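You operate a simulated robot arm through the tools that you are given. There is no shell and no other tool.

Carry out the task below with a simulated robot arm. There is one attempt and no reset: what you move stays moved.

JOB
Lay one place on the garden table with the cream plate.
Fine: cork mat at the table end farthest from the windows, plate on it, red mug beside it filled to the line from the jug, jug back. Spill none. Set down upright: red mug, white water jug.
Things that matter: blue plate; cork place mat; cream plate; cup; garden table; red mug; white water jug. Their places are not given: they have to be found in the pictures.

It is judged by the outcome, as a careful person would: the job done as asked, and still so three seconds after it is handed in. It fails if anything else is knocked over, pushed out of place, dropped, spilled or broken.

ROBOT AND FRAMES
A 7-joint arm with a four-finger gripper, fixed in place. Base frame: the origin is at the foot of the arm, x ahead of it, y to its left, z up; the work surface is at about z = 720. Units: mm, rad, N and s.
Its first joint turns from -1.204 to 3.002 rad. Payload 3.67 kg.
The tool frame sits at the grasp point between the pads (the TCP): z along the fingers, y along the line on which they close. The tips reach 28 mm beyond it. Largest opening 112 mm; the body of the gripper starts 73 mm behind the TCP.
Orientation is that of the tool frame in the base frame, as a unit quaternion [x, y, z, w]. With the fingers straight down and closing along the base's y, the tool's x points along the base's -x, its y along +y and its z along -z.

CONTROLS
- The arm moves only by the tool apply_moves. Its arguments are lists of equal length, an entry for each row: "dp": the shift along the tool's x, y, z in mm, a list of three; "angular": the turn, a rotation vector about the tool's x, y, z in rad, a list of three; "fingers": the closure, from 0 (fully open) to 1 (shut). In form: {"dp": [[tx, ty, tz], ...], "angular": [[rx, ry, rz], ...], "fingers": [fingers, ...]}. A call has 1 to 20 rows; each row is the pose to reach, as a shift and turn from the pose commanded when the call began, along the tool's axes at that moment. A row lasts 0.2 s, in which the tool goes at most 50 mm and 0.15 rad; a call with a longer step from one row to the next is refused whole, and so is a gripper value outside its range. A pose out of reach is approached as far as the arm can. The call stops where the force on the tool passes 40 N (or 10 N more than at its start, if that is more) or the arm is blocked; 0.2 s more then pass. Each finger halts on what it meets, pressing with about 44 N; the grip force reading is that of the motor and also rises with nothing between the fingers. The clock runs only during rows and for 0.2 s after the last one: add rows that repeat a pose to give the fingers time. It gives the time, the measured TCP pose, the force on the tool (base axes), the opening and the grip force at its end, in the units of the frame above (readings bear some noise), with the torque about the TCP (base axes, N m) and any sound that the robot's microphone picked up, and new pictures: "views" is both (left out), scene, wrist or none.
- Cameras (640 x 400 px; columns grow to the right, rows downward): "scene" is fixed at [219.7, -500.2, 1452.9]; the picture's right is [0.02, -1.00, 0.00], its down [-0.72, -0.01, -0.69] and it looks along [0.69, 0.01, -0.72] (base axes); focal length 254 px, centre (320, 200). "wrist" rides on the gripper at [60, -18, -104] in the tool frame; the picture's right is [0.29, 0.96, 0.00], its down [-0.80, 0.24, -0.55] and it looks along [-0.53, 0.16, 0.83] (tool axes); focal length 234 px, centre (320, 200).
- raise_lower(by): slides the trunk up (or, below 0, down) by that many mm; the arm rides with it, the base frame stays. It gives what a move gives, with no picture.
- point_at(camera, pixels): for up to 12 pixels [column, row] of the newest picture of that camera ("zoom" is the newest enlarged one), the place [x, y, z] in the base frame of the surface seen there, good to about 2 mm. It takes no simulated time.
- close_up(camera, box): a new picture of the part [left, top, right, bottom] of that camera's present view, enlarged. It takes no simulated time.
- hand_in(): hands the job in; it is judged then, once.

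Open the gripper and draw the arm clear of the work before you hand the job in, unless the task says otherwise.

The tools are called as name(argument=value, ...) on one line, values as JSON. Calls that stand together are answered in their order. apply_moves: Moves the arm, as the interface text tells. Its arguments: {"type":"object","properties":{"dp":{"type":"array"},"angular":{"type":"array"},"fingers":{"type":"array"},"views":{"type":"string","enum":["both","scene","wrist","none"]}},"required":["dp","angular","fingers"]} The other tools are called the same way: raise_lower (by) slides the trunk up or down; point_at (camera, pixels) gives the place of the surface under pixels of a picture; close_up (camera, box) takes an enlarged picture of a part of a camera's view; hand_in () hands the job in.

At the start:

```text
time: 0.0
tcp_pos: [704.0, -529.5, 1177.2]
tcp_rot: [0.0, 1.0, 0.0, 0.0]
ft_force: [-0.6, -0.4, -0.5]
ft_torque: [0.02, 0.01, 0.01]
width: 112.1
grasp_force: 0.1
trunk travel left (down, up): [-575.0, 265.0]
```

scene: 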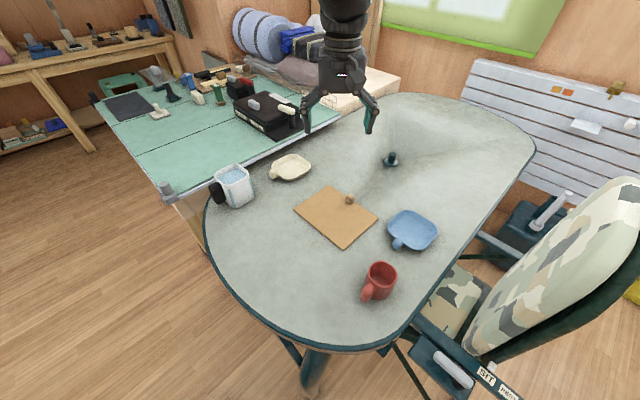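
wrist: 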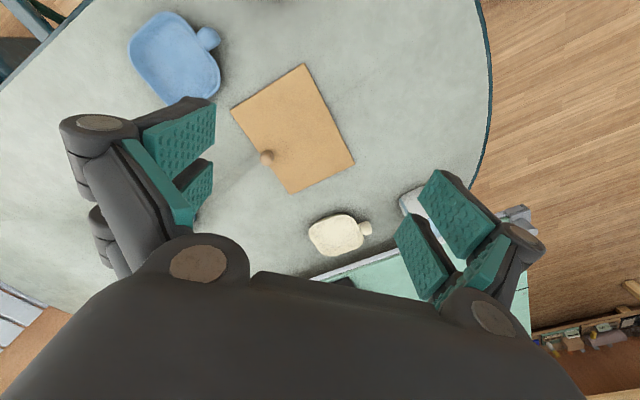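

The scene shows a table with a white jug (~233,187), cream plate (~290,167), cork mat (~337,217), blue plate (~412,230), red mug (~378,282). I'll take close-ups before moving.

close_up(camera="scene", box=[190, 130, 350, 230])

close_up(camera="scene", box=[320, 210, 480, 310])

close_up(camera="scene", box=[320, 0, 640, 200])

point_at(camera="scene", pixels=[[333, 187], [378, 217], [344, 247], [295, 213], [350, 200], [377, 270], [233, 172], [291, 168], [412, 228], [391, 159], [330, 345], [410, 330]])

```text
4.00 times, centred on (270, 180) of scene
```

zoom: 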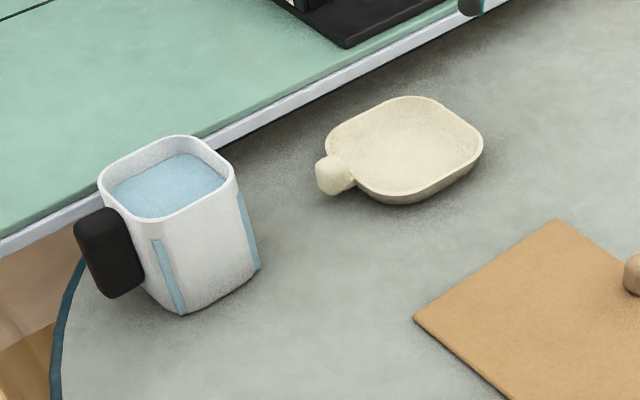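

```text
4.00 times, centred on (400, 260) of scene
```

zoom: 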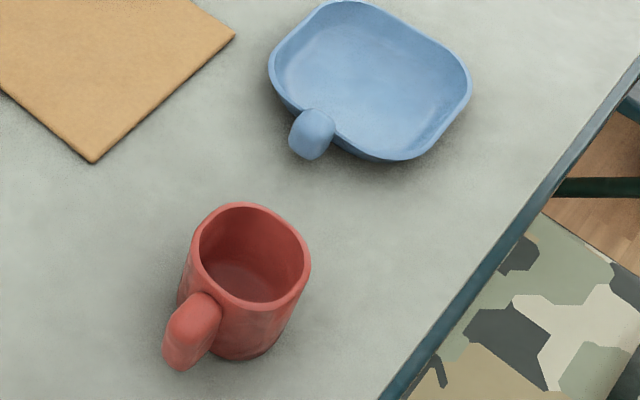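

```text
2.00 times, centred on (480, 100) of scene
```

zoom: 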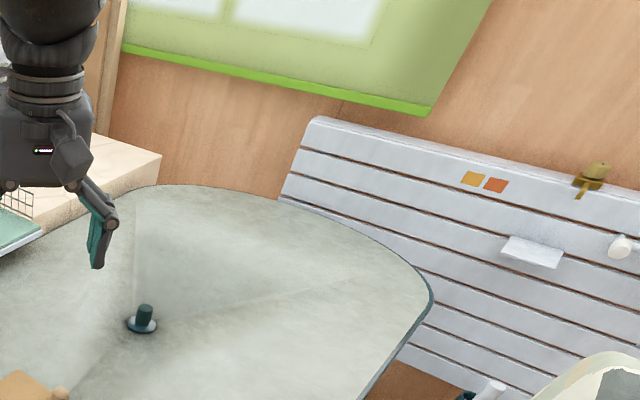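

```text
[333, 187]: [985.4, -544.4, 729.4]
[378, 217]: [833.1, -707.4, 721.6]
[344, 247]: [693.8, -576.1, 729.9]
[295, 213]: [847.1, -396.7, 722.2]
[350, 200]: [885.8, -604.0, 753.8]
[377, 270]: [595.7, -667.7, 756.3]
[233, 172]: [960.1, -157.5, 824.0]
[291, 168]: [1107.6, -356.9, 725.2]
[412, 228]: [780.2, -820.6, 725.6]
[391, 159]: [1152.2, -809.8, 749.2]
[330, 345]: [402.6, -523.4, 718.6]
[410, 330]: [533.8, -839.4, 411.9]
```

The jug is white with water and a black handle; the mug has one handle; the mat carries a small knob near (350,200). Next I map the table outline and object details with more points.

point_at(camera="scene", pixels=[[207, 215], [212, 245], [245, 295], [285, 331], [330, 348], [385, 343], [430, 295], [480, 230], [530, 160], [525, 130], [470, 104], [400, 95]])

point_at(camera="scene", pixels=[[331, 185], [294, 210], [345, 249], [380, 216], [330, 217], [349, 198], [349, 205], [480, 15], [440, 5], [160, 5], [300, 150], [345, 120]])

close_up(camera="scene", box=[0, 0, 320, 200])

close_up(camera="wrist", box=[220, 50, 380, 150])

```text
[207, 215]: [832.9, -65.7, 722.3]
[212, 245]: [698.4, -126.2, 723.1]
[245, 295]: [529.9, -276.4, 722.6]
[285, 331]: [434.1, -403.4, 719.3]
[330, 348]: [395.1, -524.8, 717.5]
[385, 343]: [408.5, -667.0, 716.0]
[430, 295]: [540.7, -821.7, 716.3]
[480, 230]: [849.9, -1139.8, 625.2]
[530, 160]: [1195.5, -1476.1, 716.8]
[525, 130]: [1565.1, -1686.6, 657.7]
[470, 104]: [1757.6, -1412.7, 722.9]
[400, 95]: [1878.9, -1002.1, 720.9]
```

```text
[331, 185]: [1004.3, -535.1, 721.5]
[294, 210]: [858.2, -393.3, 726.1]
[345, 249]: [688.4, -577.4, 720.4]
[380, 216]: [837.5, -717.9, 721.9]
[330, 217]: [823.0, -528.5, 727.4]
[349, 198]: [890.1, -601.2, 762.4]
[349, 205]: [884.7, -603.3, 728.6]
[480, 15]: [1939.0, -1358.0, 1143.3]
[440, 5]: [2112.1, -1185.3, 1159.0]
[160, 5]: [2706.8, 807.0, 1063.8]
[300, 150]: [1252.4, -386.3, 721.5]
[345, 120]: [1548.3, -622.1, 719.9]
```

```text
2.00 times, centred on (160, 100) of scene
```

zoom: 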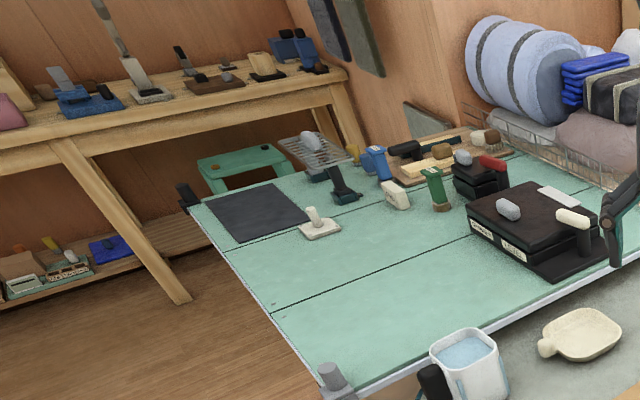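

```text
4.00 times, centred on (300, 100) of wrist
```

zoom: 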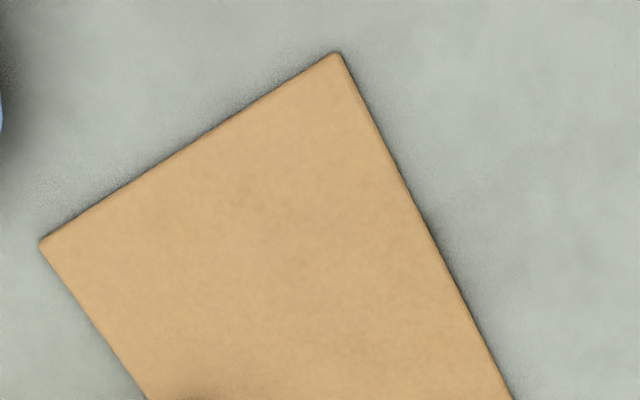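

Table ends: the near end is about (560,-240), the far end lies near the window at top (480,15). I look more closely at the mat knob, the dark item at (391,159), and the mug interior.

close_up(camera="scene", box=[360, 140, 424, 180])

close_up(camera="scene", box=[325, 185, 373, 215])

close_up(camera="scene", box=[350, 255, 414, 305])

close_up(camera="scene", box=[200, 155, 264, 211])

close_up(camera="scene", box=[260, 145, 324, 185])

close_up(camera="scene", box=[400, 100, 640, 400])

```text
10.00 times, centred on (392, 160) of scene
```

zoom: 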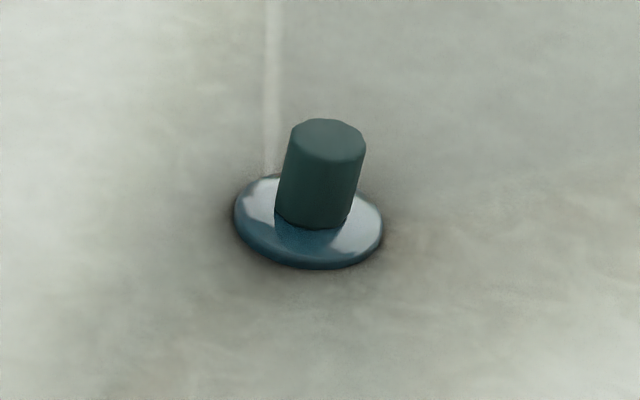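

```text
13.33 times, centred on (349, 200) of scene
```

zoom: 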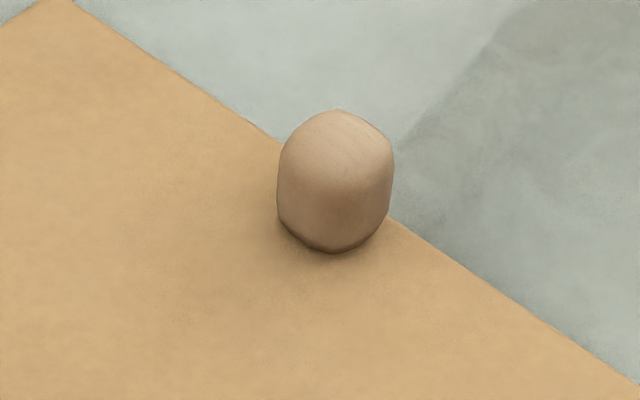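

```text
8.00 times, centred on (382, 280) of scene
```

zoom: 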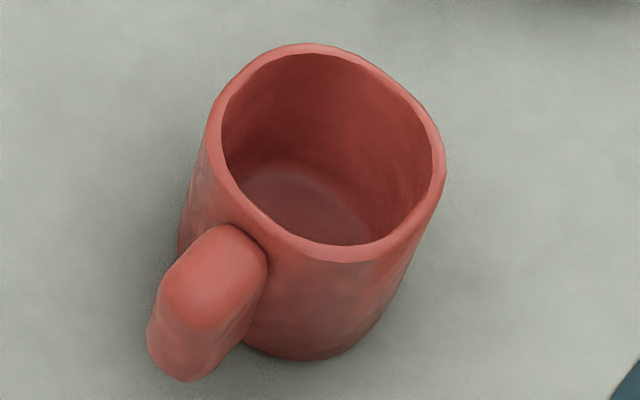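

```text
7.14 times, centred on (232, 183) of scene
```

zoom: 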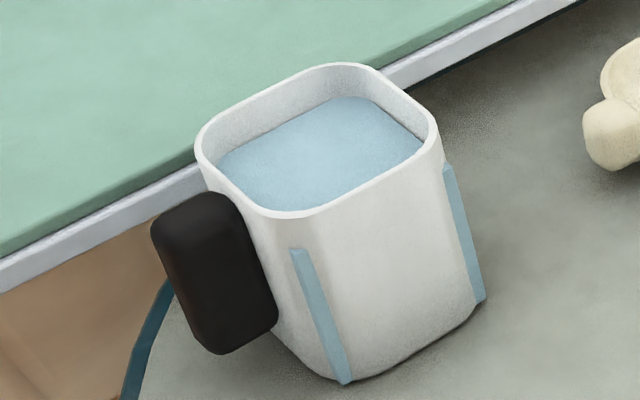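

```text
10.00 times, centred on (292, 165) of scene
```

zoom: 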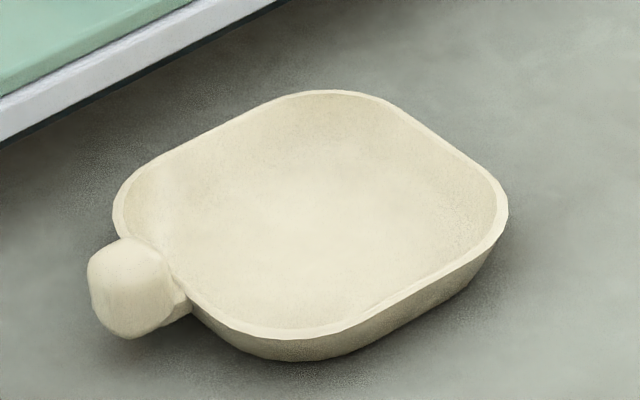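

```text
1.33 times, centred on (520, 250) of scene
```

zoom: 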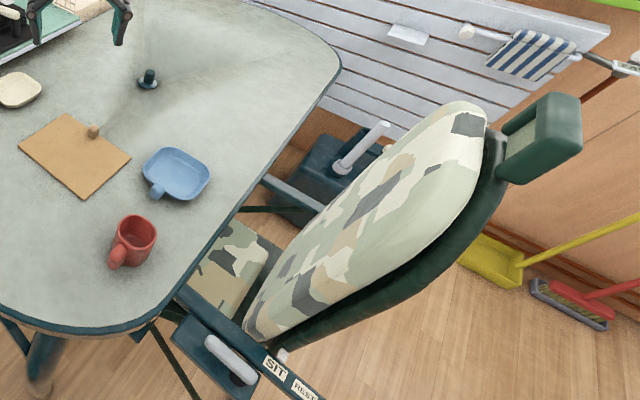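

The plate has a small knob at its near-left side, the jug's black handle faces robot-left. I measure the plate, jug, mug and handles.

point_at(camera="scene", pixels=[[272, 166], [294, 154.6], [310, 166.5], [289, 178.5], [272.5, 171], [273, 176], [276, 173], [290, 166], [287, 179.5], [310, 168.5], [281, 158], [303, 158]])

point_at(camera="scene", pixels=[[219, 177], [248, 165], [261, 176], [242, 185], [227, 181], [235, 175], [229, 184.5], [216, 186], [224, 183], [232, 199], [249, 207], [222, 202]])

point_at(camera="scene", pixels=[[385, 261], [405, 277], [390, 286.5], [373, 276], [379, 267], [383, 281], [376, 286], [372, 301], [371, 294], [388, 299], [384, 283], [395, 290]])

```text
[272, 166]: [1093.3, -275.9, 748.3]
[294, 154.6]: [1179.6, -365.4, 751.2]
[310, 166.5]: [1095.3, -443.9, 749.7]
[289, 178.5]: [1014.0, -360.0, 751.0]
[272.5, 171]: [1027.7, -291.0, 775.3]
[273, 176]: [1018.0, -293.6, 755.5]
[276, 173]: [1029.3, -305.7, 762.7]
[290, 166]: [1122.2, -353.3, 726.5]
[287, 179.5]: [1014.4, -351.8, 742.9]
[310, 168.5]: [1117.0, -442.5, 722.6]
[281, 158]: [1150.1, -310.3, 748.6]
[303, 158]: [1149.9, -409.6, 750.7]
```

```text
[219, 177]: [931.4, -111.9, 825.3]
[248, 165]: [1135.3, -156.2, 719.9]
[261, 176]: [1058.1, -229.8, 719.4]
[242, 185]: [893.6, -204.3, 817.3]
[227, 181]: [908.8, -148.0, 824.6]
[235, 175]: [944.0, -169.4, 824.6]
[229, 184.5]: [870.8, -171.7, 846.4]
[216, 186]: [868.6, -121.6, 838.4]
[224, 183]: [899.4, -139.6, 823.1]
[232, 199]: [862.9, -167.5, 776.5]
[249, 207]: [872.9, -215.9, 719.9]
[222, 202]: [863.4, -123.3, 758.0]
```

```text
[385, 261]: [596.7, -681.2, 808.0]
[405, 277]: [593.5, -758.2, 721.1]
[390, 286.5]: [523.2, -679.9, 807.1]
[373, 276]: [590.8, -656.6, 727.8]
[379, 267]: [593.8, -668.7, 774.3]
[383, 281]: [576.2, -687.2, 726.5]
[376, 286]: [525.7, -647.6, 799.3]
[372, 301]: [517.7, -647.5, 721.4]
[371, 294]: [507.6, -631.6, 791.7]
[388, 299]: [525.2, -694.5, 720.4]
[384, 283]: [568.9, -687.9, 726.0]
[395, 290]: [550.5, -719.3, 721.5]
```

The plate rim is at z≈750, its centre ≈(1096,-361), knob ≈(1025,-295). I now re-measure the jug rim/handle and the mug rim/handle with corrected pixels.

point_at(camera="scene", pixels=[[215.3, 175.5], [235.5, 164.5], [248.3, 176], [226.4, 184.8], [232, 176], [213, 185], [218, 184.5], [220, 190], [224, 200], [210, 188], [236, 207], [253.5, 197.5]])

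point_at(camera="scene", pixels=[[370.3, 271.3], [382, 261], [396.8, 276.3], [384.5, 287], [383, 279], [367.6, 288], [370.5, 284.5], [364, 296], [374, 290], [385, 299], [363, 290], [371, 298]])

close_up(camera="scene", box=[366, 258, 400, 290])

```text
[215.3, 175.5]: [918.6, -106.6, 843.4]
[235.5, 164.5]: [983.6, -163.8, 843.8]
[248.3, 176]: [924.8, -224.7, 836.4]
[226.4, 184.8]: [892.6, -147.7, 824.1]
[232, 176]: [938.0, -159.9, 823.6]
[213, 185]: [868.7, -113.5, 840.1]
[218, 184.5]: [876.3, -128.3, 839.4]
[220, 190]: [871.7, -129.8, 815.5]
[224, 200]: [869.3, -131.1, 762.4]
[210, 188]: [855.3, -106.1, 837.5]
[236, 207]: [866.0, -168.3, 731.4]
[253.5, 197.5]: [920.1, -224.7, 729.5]
```

```text
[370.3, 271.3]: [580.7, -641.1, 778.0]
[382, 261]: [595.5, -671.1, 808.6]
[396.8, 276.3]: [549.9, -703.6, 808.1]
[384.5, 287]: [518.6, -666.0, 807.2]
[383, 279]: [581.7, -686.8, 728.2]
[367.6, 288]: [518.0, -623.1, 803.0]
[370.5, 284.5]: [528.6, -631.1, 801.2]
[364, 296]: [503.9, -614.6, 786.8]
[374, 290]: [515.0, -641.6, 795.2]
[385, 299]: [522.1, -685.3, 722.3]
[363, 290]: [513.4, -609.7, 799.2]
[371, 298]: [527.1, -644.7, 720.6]
```

```text
12.50 times, centred on (383, 274) of scene
```

zoom: 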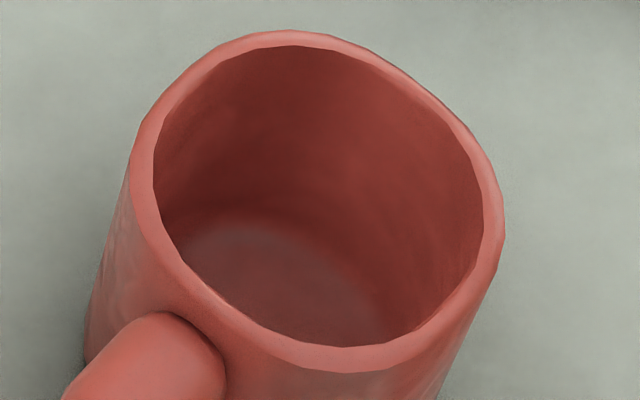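

Mug: centre ≈(557,-668), rim z≈808, handle toward (-0.67,0.74). Jug: centre ≈(925,-166), rim z≈844, water ≈824, handle near (868,-122). I lower the trunk 250 mm (TCP to z≈927, clear of everything on the table) to gain reach.

raise_lower(by=-250)

```text
time: 2.6
tcp_pos: [704.0, -531.4, 928.0]
tcp_rot: [0.001, 1.0, 0.001, 0.0]
ft_force: [0.1, 0.9, 0.3]
ft_torque: [0.0, -0.03, 0.01]
width: 112.2
grasp_force: 0.1
trunk travel left (down, up): [-325.0, 515.0]
```

TCP now at z=928. I move the hand over the mug to look inside with the wrist camera for the fill line.

apply_moves(dp=[[37, -27, 0], [75, -54, 0], [112, -80, 0], [150, -107, 0], [187, -134, 0], [225, -160, 0], [225, -160, 0]], angular=[[0, 0, 0], [0, 0, 0], [0, 0, 0], [0, 0, 0], [0, 0, 0], [0, 0, 0], [0, 0, 0]], fingers=[0, 0, 0, 0, 0, 0, 0])

```text
time: 4.2
tcp_pos: [476.8, -690.7, 926.9]
tcp_rot: [0.0, 1.0, 0.0, 0.0]
ft_force: [-0.4, 0.6, -0.6]
ft_torque: [0.01, -0.04, -0.01]
width: 111.9
grasp_force: 0.0
trunk travel left (down, up): [-325.0, 515.0]
```

scene: 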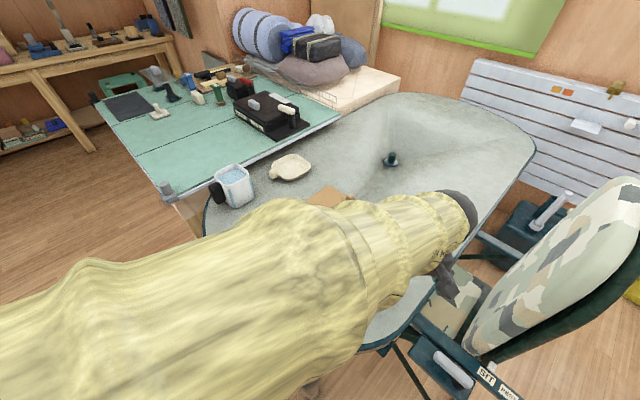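
wrist: 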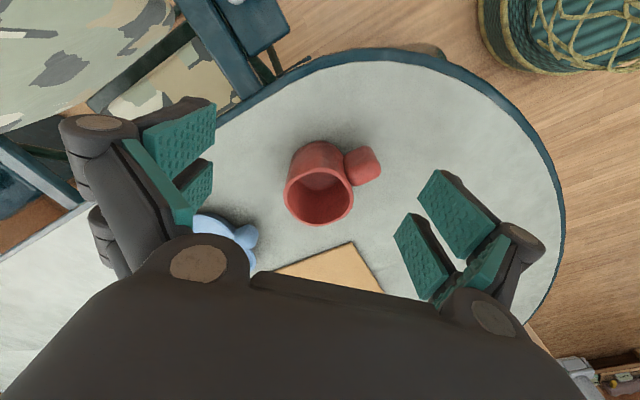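

The mug is seen at about (320,190) in the wrist view. I enlarge it to look for the line.

close_up(camera="wrist", box=[270, 130, 390, 235])

close_up(camera="wrist", box=[290, 165, 350, 225])

point_at(camera="wrist", pixels=[[320, 173], [287, 200], [320, 224], [352, 195], [320, 190], [365, 165], [380, 168], [350, 158], [320, 143], [310, 150]])

```text
3.81 times, centred on (330, 182) of wrist
```

zoom: 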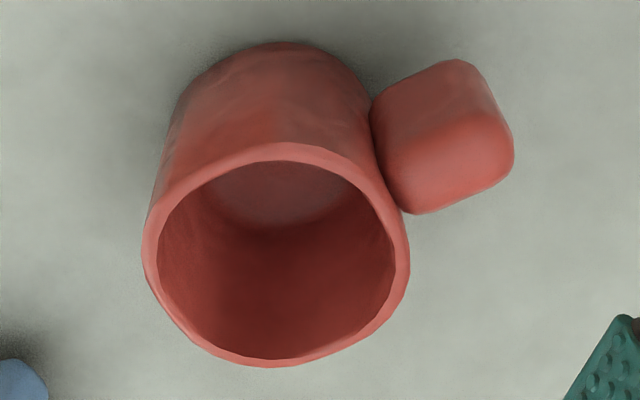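

```text
6.67 times, centred on (320, 195) of wrist
```

zoom: 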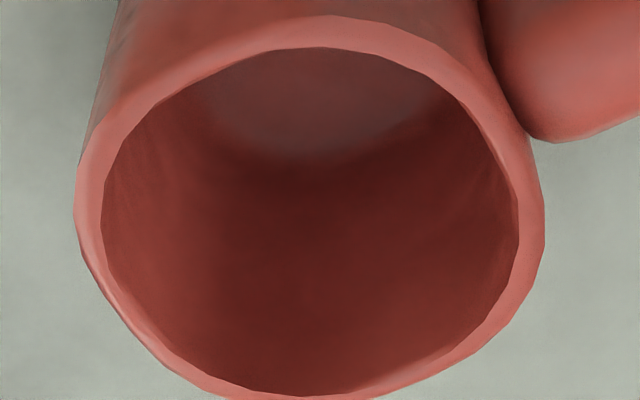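

```text
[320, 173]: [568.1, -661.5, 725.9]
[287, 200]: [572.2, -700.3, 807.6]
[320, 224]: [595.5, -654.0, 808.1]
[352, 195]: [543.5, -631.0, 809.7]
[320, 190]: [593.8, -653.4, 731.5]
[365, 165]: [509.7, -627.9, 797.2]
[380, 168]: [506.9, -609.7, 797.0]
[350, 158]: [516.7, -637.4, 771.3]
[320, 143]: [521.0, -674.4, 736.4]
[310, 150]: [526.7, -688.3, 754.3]
```

No line is distinguishable yet; I go closer to the mug (tips stay above its rim at 808) for a better look inside.

apply_moves(dp=[[-22, 6, 39], [-43, 11, 72], [-43, 11, 72]], angular=[[0, 0, 0], [0, 0, 0], [0, 0, 0]], fingers=[0, 0, 0], views="wrist")

close_up(camera="wrist", box=[220, 120, 420, 245])

```text
time: 5.0
tcp_pos: [520.5, -677.8, 853.5]
tcp_rot: [0.0, 1.0, 0.0, 0.0]
ft_force: [-0.5, 0.5, 0.0]
ft_torque: [0.01, 0.01, -0.04]
width: 111.9
grasp_force: 0.1
trunk travel left (down, up): [-325.0, 515.0]
```

wrist: 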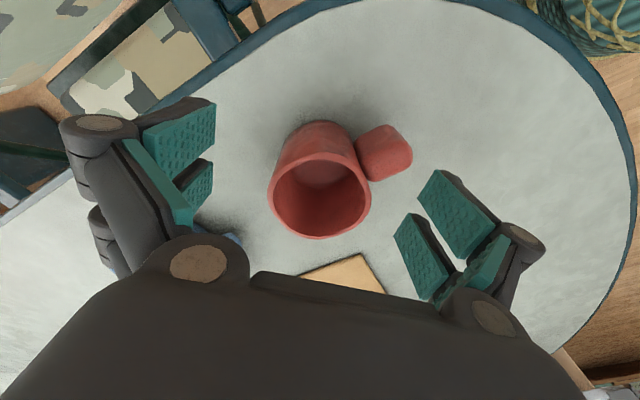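

```text
3.20 times, centred on (320, 182) of wrist
```

zoom: 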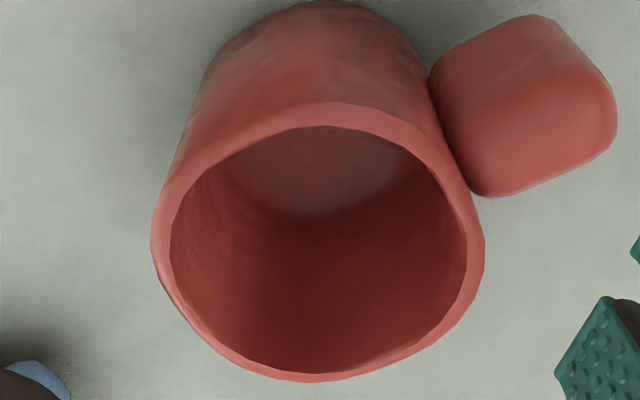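

No ring is visible on the walls seen so far. I tilt the hand back (fingers toward the robot, tips above the rim) to see the mug's opposite inner wall.

apply_moves(dp=[[0, 0, -31], [-10, 0, -31], [-20, 0, -31], [-30, -2, -31], [-42, -4, -31], [-54, -4, -31], [-54, -4, -31]], angular=[[0, 0.1, 0], [0, 0.25, 0], [0, 0.4, 0], [0, 0.55, 0], [0, 0.7, 0], [0, 0.85, 0], [0, 0.85, 0]], fingers=[0, 0, 0, 0, 0, 0, 0])

```text
time: 6.6
tcp_pos: [575.6, -679.6, 886.3]
tcp_rot: [0.0, 0.911, 0.0, -0.413]
ft_force: [0.5, 0.8, 0.1]
ft_torque: [-0.03, 0.03, -0.02]
width: 112.0
grasp_force: 0.1
trunk travel left (down, up): [-325.0, 515.0]
```

scene: 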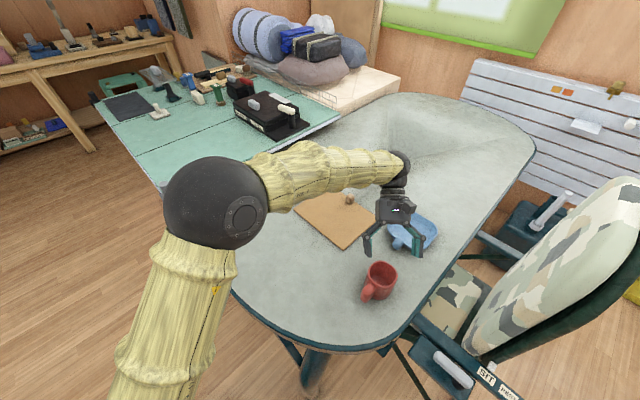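
wrist: 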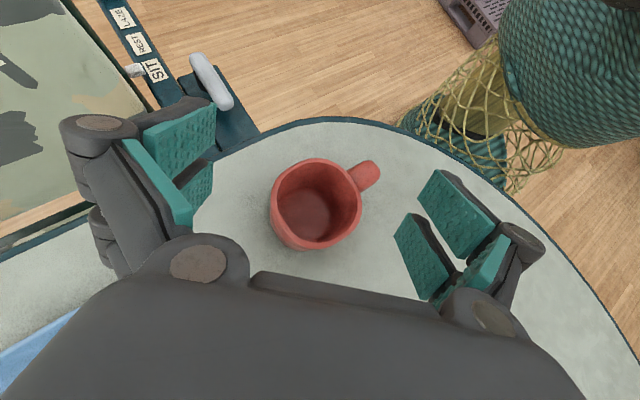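

The mug interior is now seen from the far side at about (315,200); I enlarge it.

close_up(camera="wrist", box=[256, 150, 384, 255])

close_up(camera="wrist", box=[280, 165, 352, 245])

point_at(camera="wrist", pixels=[[316, 159], [272, 200], [361, 200], [317, 249], [316, 205], [300, 215], [365, 175], [378, 172], [352, 175]])

```text
3.81 times, centred on (320, 202) of wrist
```

zoom: 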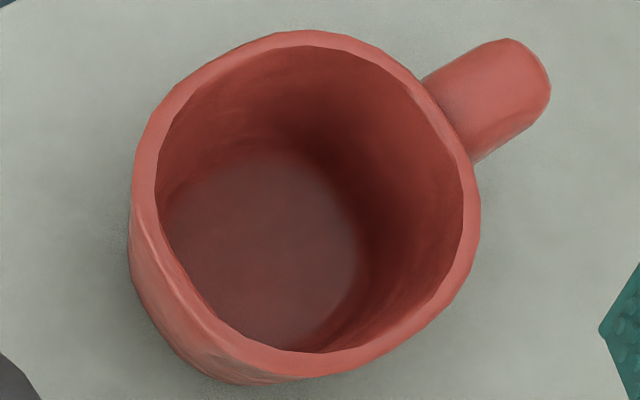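

```text
5.00 times, centred on (316, 205) of wrist
```

zoom: 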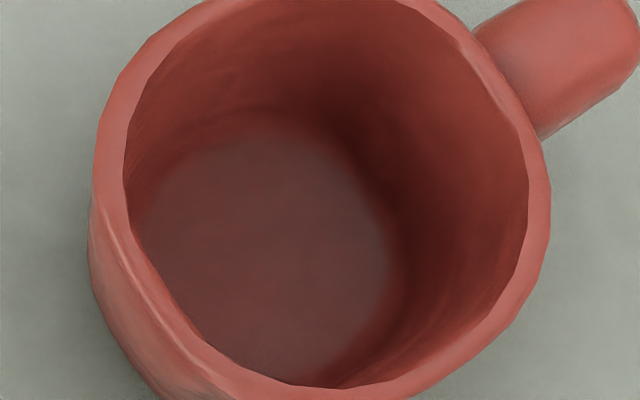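

```text
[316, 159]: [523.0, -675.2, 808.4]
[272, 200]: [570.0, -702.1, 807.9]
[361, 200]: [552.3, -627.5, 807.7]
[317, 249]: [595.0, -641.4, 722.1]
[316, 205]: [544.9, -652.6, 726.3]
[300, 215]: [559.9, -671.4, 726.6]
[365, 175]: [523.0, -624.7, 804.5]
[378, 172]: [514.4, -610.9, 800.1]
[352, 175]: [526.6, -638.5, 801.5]
```

No line is drawn anywhere visible inside the mug yet; I will check again later. Now I straighten the hand and head for the mat's knob at (888,-602).

apply_moves(dp=[[0, 0, -20], [0, 15, -35], [0, 35, -50], [-1, 55, -65], [-2, 80, -78], [-2, 100, -78], [-2, 100, -78]], angular=[[0, -0.1, 0], [0, -0.25, 0], [0, -0.4, 0], [0, -0.55, 0], [0, -0.7, 0], [0, -0.851, 0], [0, -0.851, 0]], fingers=[0, 0, 0, 0, 0, 0, 0], views="none")

```text
time: 8.2
tcp_pos: [634.2, -583.3, 935.5]
tcp_rot: [0.0, 1.0, 0.0, 0.0]
ft_force: [-0.1, -0.3, 0.0]
ft_torque: [0.02, -0.02, -0.04]
width: 111.9
grasp_force: 0.0
trunk travel left (down, up): [-325.0, 515.0]
```

Hand is upright again at (634,-583,935). I yaw it to align with the table axis (closing along the mat's long side) and shift toward the mat.

apply_moves(dp=[[-25, 17, 0], [-50, 34, 0], [-75, 50, 0], [-100, 67, 0], [-126, 83, 0], [-126, 83, 0]], angular=[[0, 0, 0.15], [0, 0, 0.3], [0, 0, 0.45], [0, 0, 0.6], [0, 0, 0.75], [0, 0, 0.75]], fingers=[0, 0, 0, 0, 0, 0])

```text
time: 9.6
tcp_pos: [764.6, -500.8, 935.4]
tcp_rot: [0.367, 0.93, 0.001, 0.001]
ft_force: [0.0, 0.6, -0.7]
ft_torque: [0.0, -0.02, 0.0]
width: 112.0
grasp_force: 0.1
trunk travel left (down, up): [-325.0, 515.0]
```

scene: 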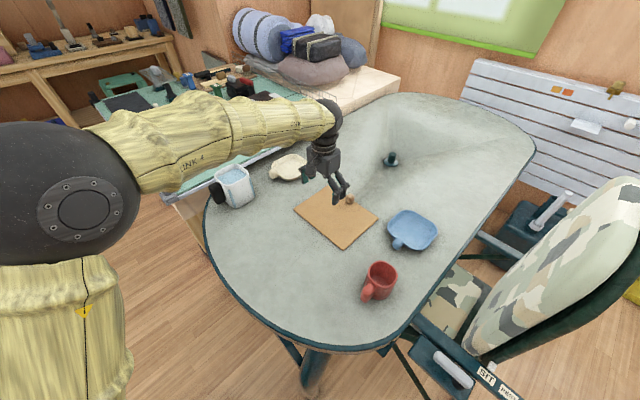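
wrist: 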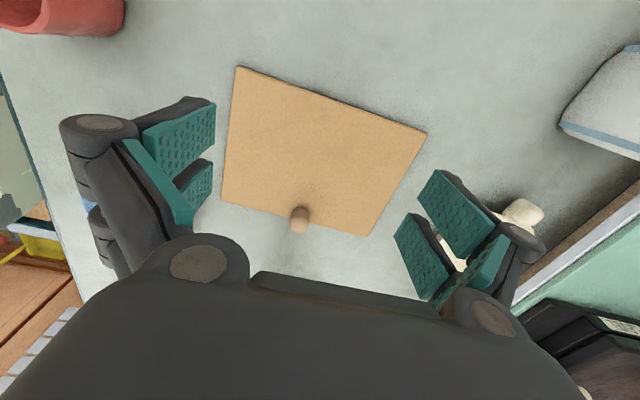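

Now I get precise mat and knob coordinates from the wrist view (knob near (299,220)).

point_at(camera="wrist", pixels=[[239, 69], [424, 133], [370, 233], [224, 200], [299, 210], [299, 226], [291, 218], [308, 216], [314, 145], [300, 232]])

close_up(camera="wrist", box=[250, 180, 350, 250])

```text
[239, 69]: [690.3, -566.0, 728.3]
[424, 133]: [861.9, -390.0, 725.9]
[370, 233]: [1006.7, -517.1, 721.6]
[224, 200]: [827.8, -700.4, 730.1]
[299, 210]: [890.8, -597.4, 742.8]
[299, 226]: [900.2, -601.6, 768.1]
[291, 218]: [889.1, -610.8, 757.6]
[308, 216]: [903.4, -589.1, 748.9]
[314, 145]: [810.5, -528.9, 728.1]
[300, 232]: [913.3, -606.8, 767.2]
```

```text
5.71 times, centred on (300, 215) of wrist
```

zoom: 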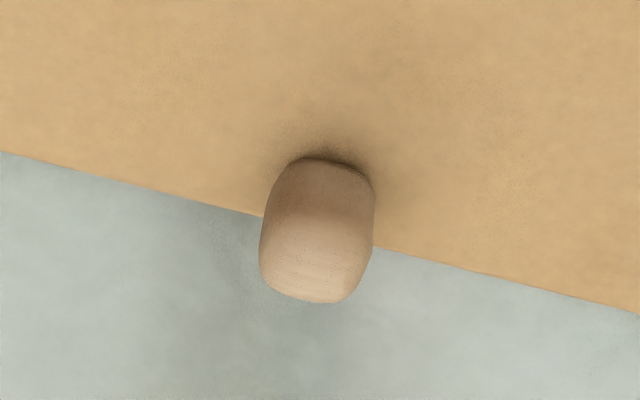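

Knob centre ≈(899,-601), z 728–768; mat centre ≈(846,-550), 245×200 mm. I tilt the hand outward 40° and go to a pre-grasp 80 mm short of the knob.

apply_moves(dp=[[-20, 4, 20], [-40, 8, 40], [-65, 12, 65], [-90, 16, 90], [-115, 18, 117], [-115, 18, 117]], angular=[[0, -0.14, 0], [0, -0.28, 0], [0, -0.42, 0], [0, -0.56, 0], [0, -0.698, 0], [0, -0.698, 0]], fingers=[0.4, 0.4, 0.4, 0.4, 0.4, 0.4])

```text
time: 11.0
tcp_pos: [858.0, -565.0, 820.3]
tcp_rot: [0.343, 0.874, -0.124, 0.32]
ft_force: [0.4, 0.5, 0.2]
ft_torque: [-0.03, 0.04, 0.02]
width: 67.0
grasp_force: 0.1
trunk travel left (down, up): [-325.0, 515.0]
```

scene: 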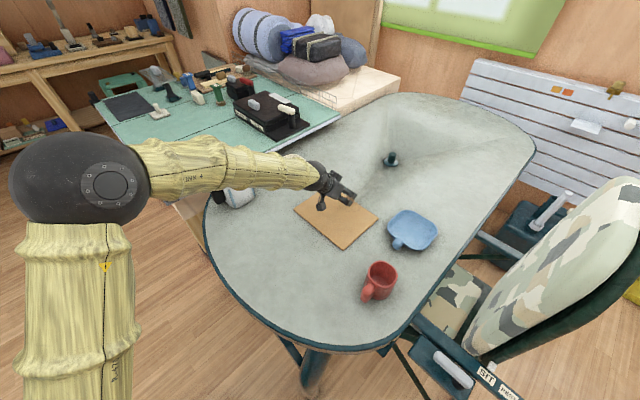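
wrist: 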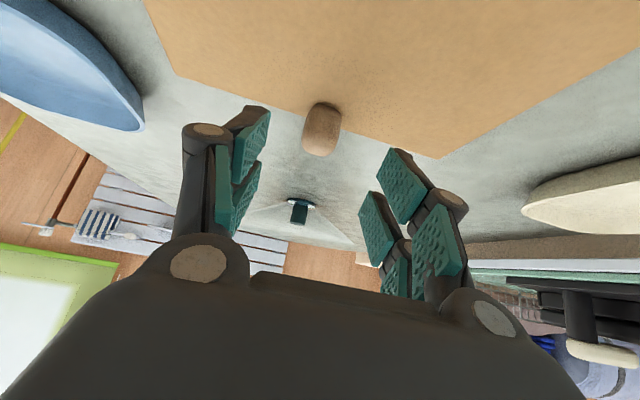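

The pose was reached, but the forearm passes over the jug near (235,175) in the scene. I check its clearance and the knob's location.

point_at(camera="scene", pixels=[[235, 160], [235, 170], [235, 180], [235, 186], [250, 180], [220, 185], [260, 170], [290, 170], [200, 170], [110, 190], [320, 180], [238, 195]])

close_up(camera="scene", box=[190, 130, 380, 250])

point_at(camera="wrist", pixels=[[322, 108], [322, 130], [322, 150], [307, 130], [337, 130]])

```text
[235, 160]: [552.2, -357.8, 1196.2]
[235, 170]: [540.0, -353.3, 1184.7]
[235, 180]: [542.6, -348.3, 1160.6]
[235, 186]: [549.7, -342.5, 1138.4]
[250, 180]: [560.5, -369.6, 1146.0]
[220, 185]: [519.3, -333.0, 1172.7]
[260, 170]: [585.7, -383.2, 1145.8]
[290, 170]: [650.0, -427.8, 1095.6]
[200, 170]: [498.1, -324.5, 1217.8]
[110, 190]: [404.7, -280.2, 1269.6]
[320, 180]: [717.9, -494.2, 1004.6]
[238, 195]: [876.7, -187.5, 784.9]
```

```text
3.33 times, centred on (285, 190) of scene
```

zoom: 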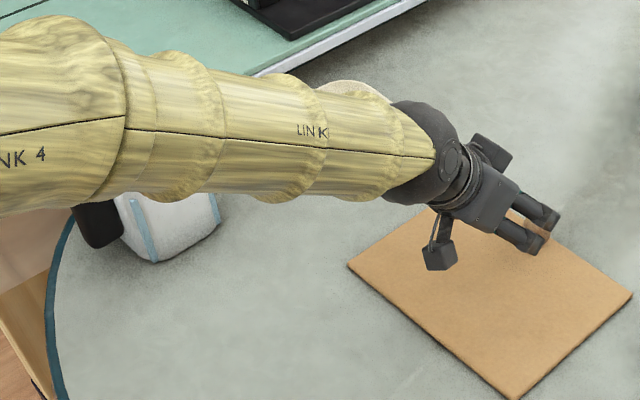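

```text
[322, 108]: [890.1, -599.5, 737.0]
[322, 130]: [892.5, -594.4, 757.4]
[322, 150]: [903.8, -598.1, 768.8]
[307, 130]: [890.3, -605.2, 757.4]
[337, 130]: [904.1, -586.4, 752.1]
```

The forearm is at z≈1150 there, well clear. I advance straight to the knob at (899,-601,757) and close.

apply_moves(dp=[[0, 1, 30], [-1, 2, 60], [-1, 2, 83], [-1, 2, 83], [-1, 2, 83], [-1, 2, 83], [-1, 2, 83]], angular=[[0, 0, 0], [0, 0, 0], [0, 0, 0], [0, 0, 0], [0, 0, 0], [0, 0, 0], [0, 0, 0]], fingers=[0.4, 0.4, 0.4, 0.4, 1, 1, 1])

```text
time: 12.5
tcp_pos: [901.3, -598.7, 765.5]
tcp_rot: [0.344, 0.872, -0.124, 0.325]
ft_force: [5.4, -2.2, 16.8]
ft_torque: [1.28, -0.11, -0.25]
width: 29.8
grasp_force: 44.1
trunk travel left (down, up): [-325.0, 515.0]
stopped in row 7: the force on the tool passed its limit at 44 N (the readings are from after the stop); the commanded pose is now the measured one
```

scene: 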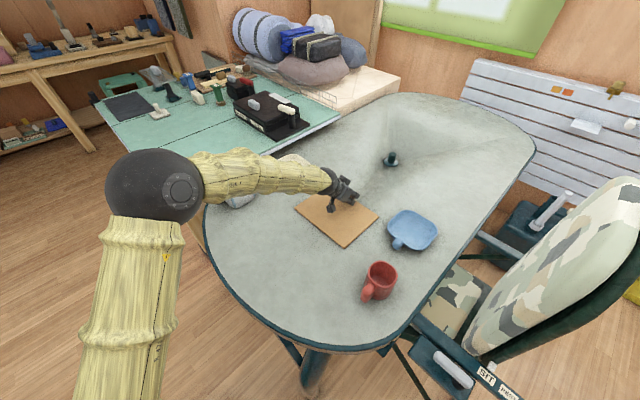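
wrist: 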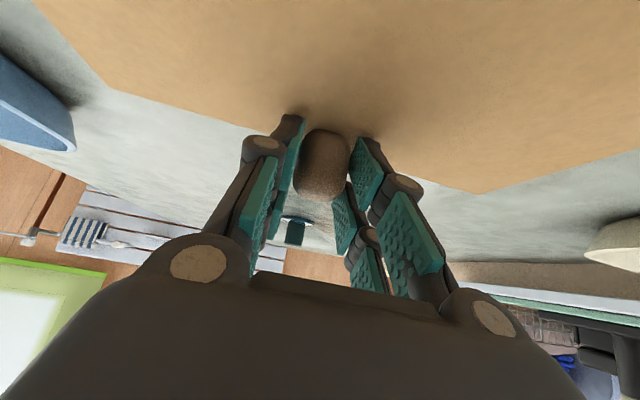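

The knob is gripped (width 29.8, 44 N). I lift it 40 mm straight up and look.

apply_moves(dp=[[-13, 0, -15], [-26, 0, -30], [-26, 0, -30], [-26, 0, -30]], angular=[[0, 0, 0], [0, 0, 0], [0, 0, 0], [0, 0, 0]], fingers=[1, 1, 1, 1])

close_up(camera="scene", box=[270, 150, 430, 260])

```text
time: 13.5
tcp_pos: [902.4, -599.4, 799.1]
tcp_rot: [0.344, 0.873, -0.124, 0.323]
ft_force: [0.9, 0.0, -2.5]
ft_torque: [-0.12, -0.15, 0.0]
width: 29.8
grasp_force: 44.0
trunk travel left (down, up): [-325.0, 515.0]
```

scene: 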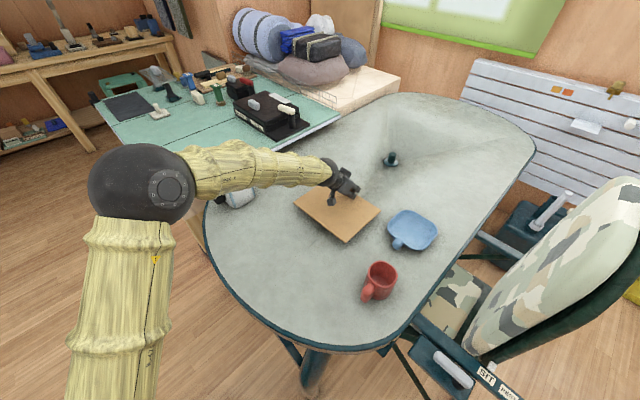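
wrist: 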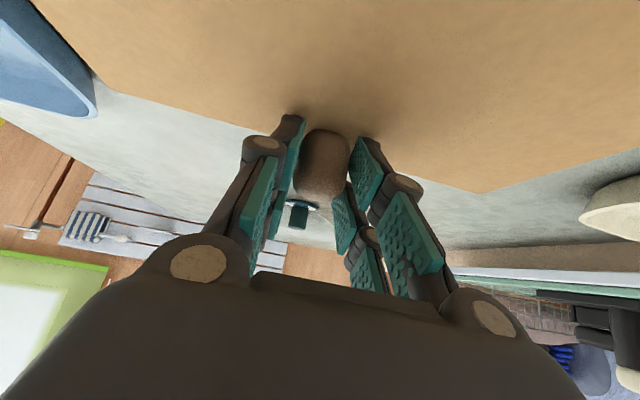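

```text
3.64 times, centred on (350, 205) of scene
```

zoom: 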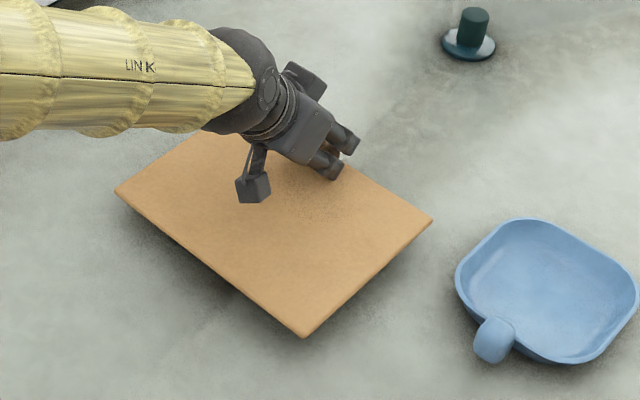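

The mat is lifted and held stiffly. I check its level at the near corners before carrying it.

point_at(camera="zoom", pixels=[[303, 328], [122, 190], [425, 222], [250, 240], [320, 260]])

```text
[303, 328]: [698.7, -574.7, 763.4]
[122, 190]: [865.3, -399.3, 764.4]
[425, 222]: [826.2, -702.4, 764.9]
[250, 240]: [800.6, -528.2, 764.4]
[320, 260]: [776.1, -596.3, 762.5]
```

The mat is level at z≈764. I carry it by (-167,+204) mm to the near end, keeping it at height.

apply_moves(dp=[[33, 6, -28], [66, 12, -57], [99, 18, -85], [132, 24, -113], [165, 30, -142], [198, 36, -170], [198, 36, -170]], angular=[[0, 0, 0], [0, 0, 0], [0, 0, 0], [0, 0, 0], [0, 0, 0], [0, 0, 0], [0, 0, 0]], fingers=[1, 1, 1, 1, 1, 1, 1])

```text
time: 15.1
tcp_pos: [732.2, -398.5, 798.9]
tcp_rot: [0.35, 0.873, -0.119, 0.318]
ft_force: [1.2, 0.3, -1.3]
ft_torque: [-0.17, -0.11, -0.03]
width: 30.0
grasp_force: 44.0
trunk travel left (down, up): [-325.0, 515.0]
```

scene: 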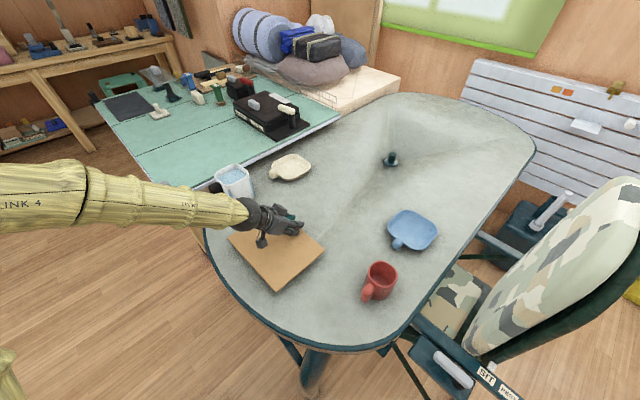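
wrist: 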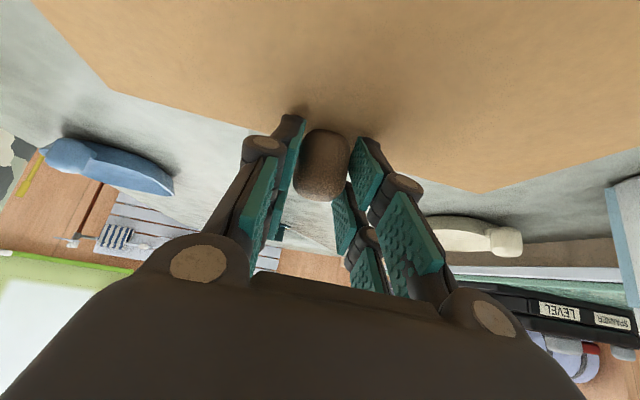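

The mat is now over the near end. I verify its corners and the table edge around it before lowering.

point_at(camera="scene", pixels=[[278.5, 288.5], [321, 250], [231, 240], [270, 260], [217, 258], [232, 280], [259, 310], [295, 335]])

```text
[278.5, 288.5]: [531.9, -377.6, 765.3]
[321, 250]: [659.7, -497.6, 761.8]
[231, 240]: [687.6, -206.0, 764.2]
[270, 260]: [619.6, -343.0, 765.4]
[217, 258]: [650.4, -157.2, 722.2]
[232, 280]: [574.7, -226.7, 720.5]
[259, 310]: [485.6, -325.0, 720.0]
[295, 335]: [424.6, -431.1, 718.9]
```

Mat corners land at (532,-378), (660,-498), (688,-206): about 50 mm inside the end edge and centred. I lower it about 34 mm gently.

apply_moves(dp=[[6.4, 0, 7.7], [12.8, 0, 15.4], [18, 0, 21.5], [20.5, 0, 24.6], [21.7, 0, 26.1], [21.7, 0, 26.1]], angular=[[0, 0, 0], [0, 0, 0], [0, 0, 0], [0, 0, 0], [0, 0, 0], [0, 0, 0]], fingers=[1, 1, 1, 1, 1, 1], views="scene")

point_at(camera="scene", pixels=[[279, 292], [278, 302], [320, 255], [230, 247], [270, 265]])

```text
time: 16.5
tcp_pos: [732.9, -396.6, 767.4]
tcp_rot: [0.347, 0.873, -0.122, 0.321]
ft_force: [-0.7, 0.8, -2.5]
ft_torque: [-0.13, -0.12, 0.03]
width: 29.5
grasp_force: 44.4
trunk travel left (down, up): [-325.0, 515.0]
```

scene: 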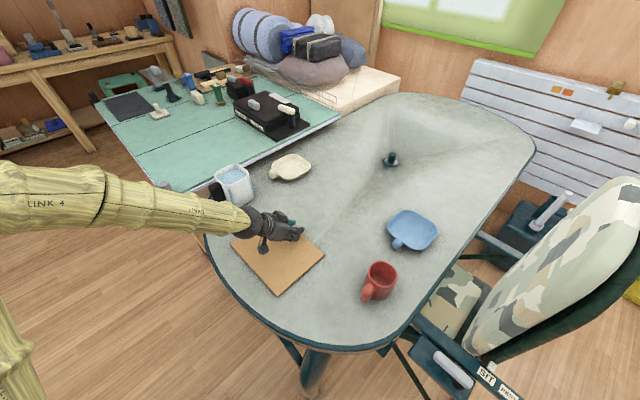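

```text
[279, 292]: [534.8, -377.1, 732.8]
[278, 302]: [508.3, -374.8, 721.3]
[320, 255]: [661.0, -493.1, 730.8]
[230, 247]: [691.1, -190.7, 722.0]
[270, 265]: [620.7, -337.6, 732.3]
```

The mat is ~4–5 mm above the table. I lower another 4.5 mm, then check for contact.

apply_moves(dp=[[1.6, 0, 1.9], [2.9, 0, 3.5], [2.9, 0, 3.5]], angular=[[0, 0, 0], [0, 0, 0], [0, 0, 0]], fingers=[1, 1, 1], views="none")

```text
time: 17.3
tcp_pos: [735.4, -395.7, 765.7]
tcp_rot: [0.347, 0.872, -0.123, 0.323]
ft_force: [-0.9, 1.9, 12.4]
ft_torque: [-0.11, -0.64, 0.04]
width: 29.7
grasp_force: 43.6
trunk travel left (down, up): [-325.0, 515.0]
```

Contact at 12 N: the mat is down. I release the knob and back out along the tool axis.

apply_moves(dp=[[0, 0, 0], [0, 0, 0], [0, 0, 0], [0, 0, -30], [0, 0, -70], [0, 0, -110], [0, 0, -110]], angular=[[0, 0, 0], [0, 0, 0], [0, 0, 0], [0, 0, 0], [0, 0, 0], [0, 0, 0], [0, 0, 0]], fingers=[0.4, 0.4, 0.4, 0.4, 0.4, 0.4, 0.4])

```text
time: 19.1
tcp_pos: [676.5, -369.5, 831.1]
tcp_rot: [0.375, 0.872, -0.092, 0.3]
ft_force: [-0.2, 0.6, -0.7]
ft_torque: [0.01, 0.01, 0.03]
width: 67.1
grasp_force: 0.2
trunk travel left (down, up): [-325.0, 515.0]
stopped in row 7: the arm was blocked; the commanded pose is now the measured one
```

scene: 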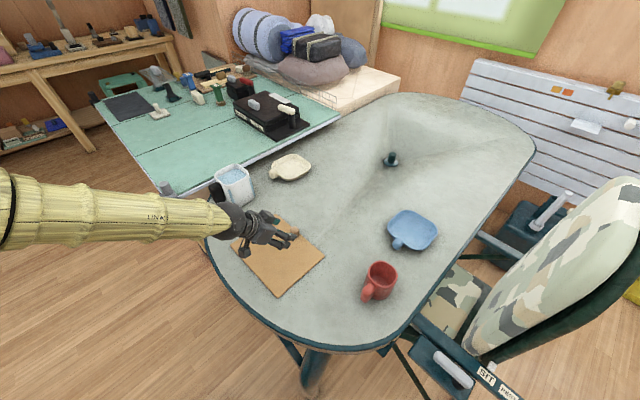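
wrist: 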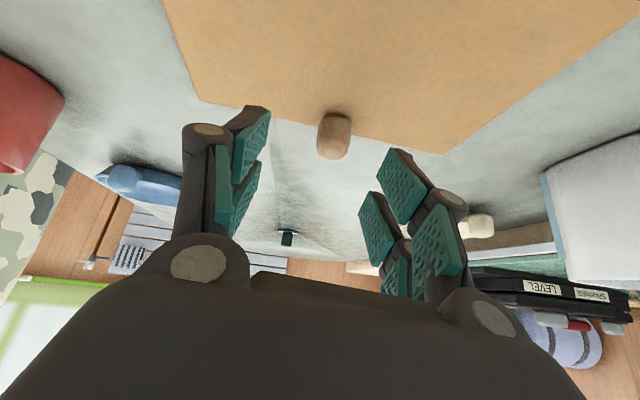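

The mat is laid and free. Next, the plate's knob at about (1025,-295): to keep the hand and its camera away from the jug I'll approach at yaw -18°, travelling first at height z≈900.

apply_moves(dp=[[-34.4, 20.6, -28.9], [-61.1, 61, -35.8], [-74.5, 105.6, -22.2], [-88.6, 149.5, -8.4], [-102.6, 193.3, 5.5], [-114.5, 232.9, 17.5], [-120.6, 250.5, 23.4], [-120.6, 250.5, 23.4]], angular=[[0, 0, 0], [-0.049, -0.009, -0.083], [-0.098, -0.018, -0.165], [-0.147, -0.028, -0.248], [-0.196, -0.037, -0.331], [-0.245, -0.046, -0.414], [-0.245, -0.046, -0.414], [-0.245, -0.046, -0.414]], fingers=[0.4, 0.4, 0.4, 0.4, 0.4, 0.4, 0.4, 0.4])

```text
time: 20.9
tcp_pos: [930.4, -273.9, 900.0]
tcp_rot: [0.146, 0.928, -0.055, 0.338]
ft_force: [0.4, 0.0, -0.2]
ft_torque: [0.0, 0.0, 0.0]
width: 67.4
grasp_force: 0.1
trunk travel left (down, up): [-325.0, 515.0]
```

scene: 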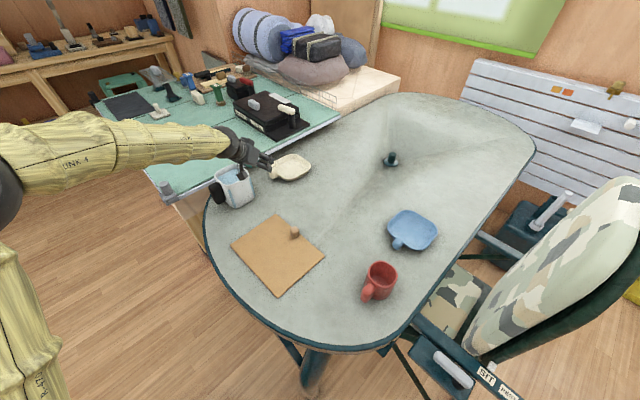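
wrist: 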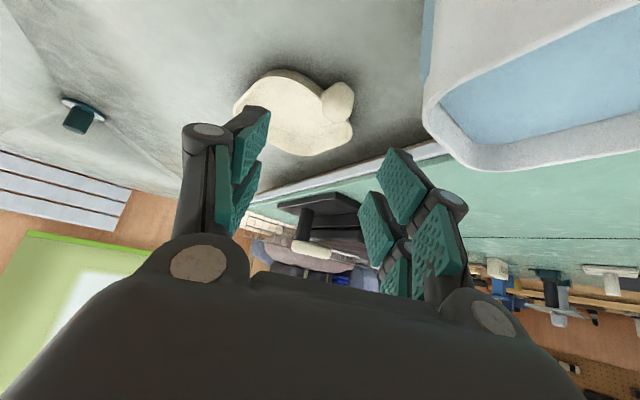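

Pose reached. I measure the knob and plate rim from the wrist view (knob near (338,103)), and the mat from the scene.

close_up(camera="wrist", box=[220, 50, 380, 170])

point_at(camera="wrist", pixels=[[338, 90], [338, 100], [340, 112], [325, 100], [352, 100], [318, 108], [290, 75], [240, 100], [300, 150], [347, 132], [300, 110], [275, 72]])

point_at(camera="scene", pixels=[[278.5, 292.5], [322.5, 254.5], [232, 247], [276.5, 217.5], [294, 227], [294, 237], [277, 255]])

```text
3.33 times, centred on (300, 110) of wrist
```

zoom: 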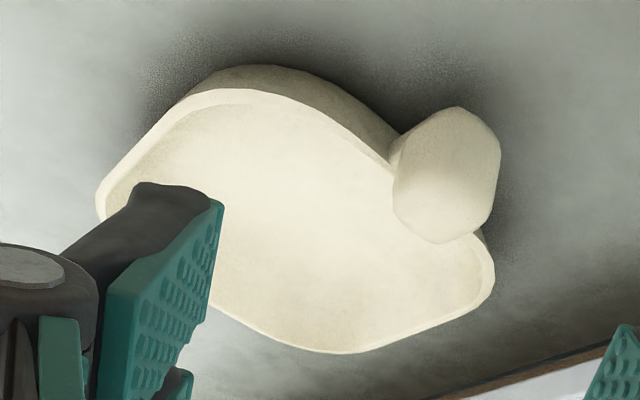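

```text
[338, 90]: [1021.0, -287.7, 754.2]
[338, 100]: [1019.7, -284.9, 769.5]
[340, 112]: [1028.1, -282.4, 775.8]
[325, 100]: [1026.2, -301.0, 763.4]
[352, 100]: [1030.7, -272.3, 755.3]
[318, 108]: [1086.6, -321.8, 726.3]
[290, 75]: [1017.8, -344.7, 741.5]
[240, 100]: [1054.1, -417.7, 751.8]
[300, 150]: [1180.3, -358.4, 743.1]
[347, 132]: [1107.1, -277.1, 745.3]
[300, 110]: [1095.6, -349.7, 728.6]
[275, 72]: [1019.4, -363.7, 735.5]
```

```text
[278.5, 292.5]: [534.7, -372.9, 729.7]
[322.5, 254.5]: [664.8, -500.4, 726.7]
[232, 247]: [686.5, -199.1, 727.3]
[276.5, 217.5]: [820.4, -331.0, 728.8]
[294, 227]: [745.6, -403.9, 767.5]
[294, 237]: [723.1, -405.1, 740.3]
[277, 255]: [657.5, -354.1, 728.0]
```

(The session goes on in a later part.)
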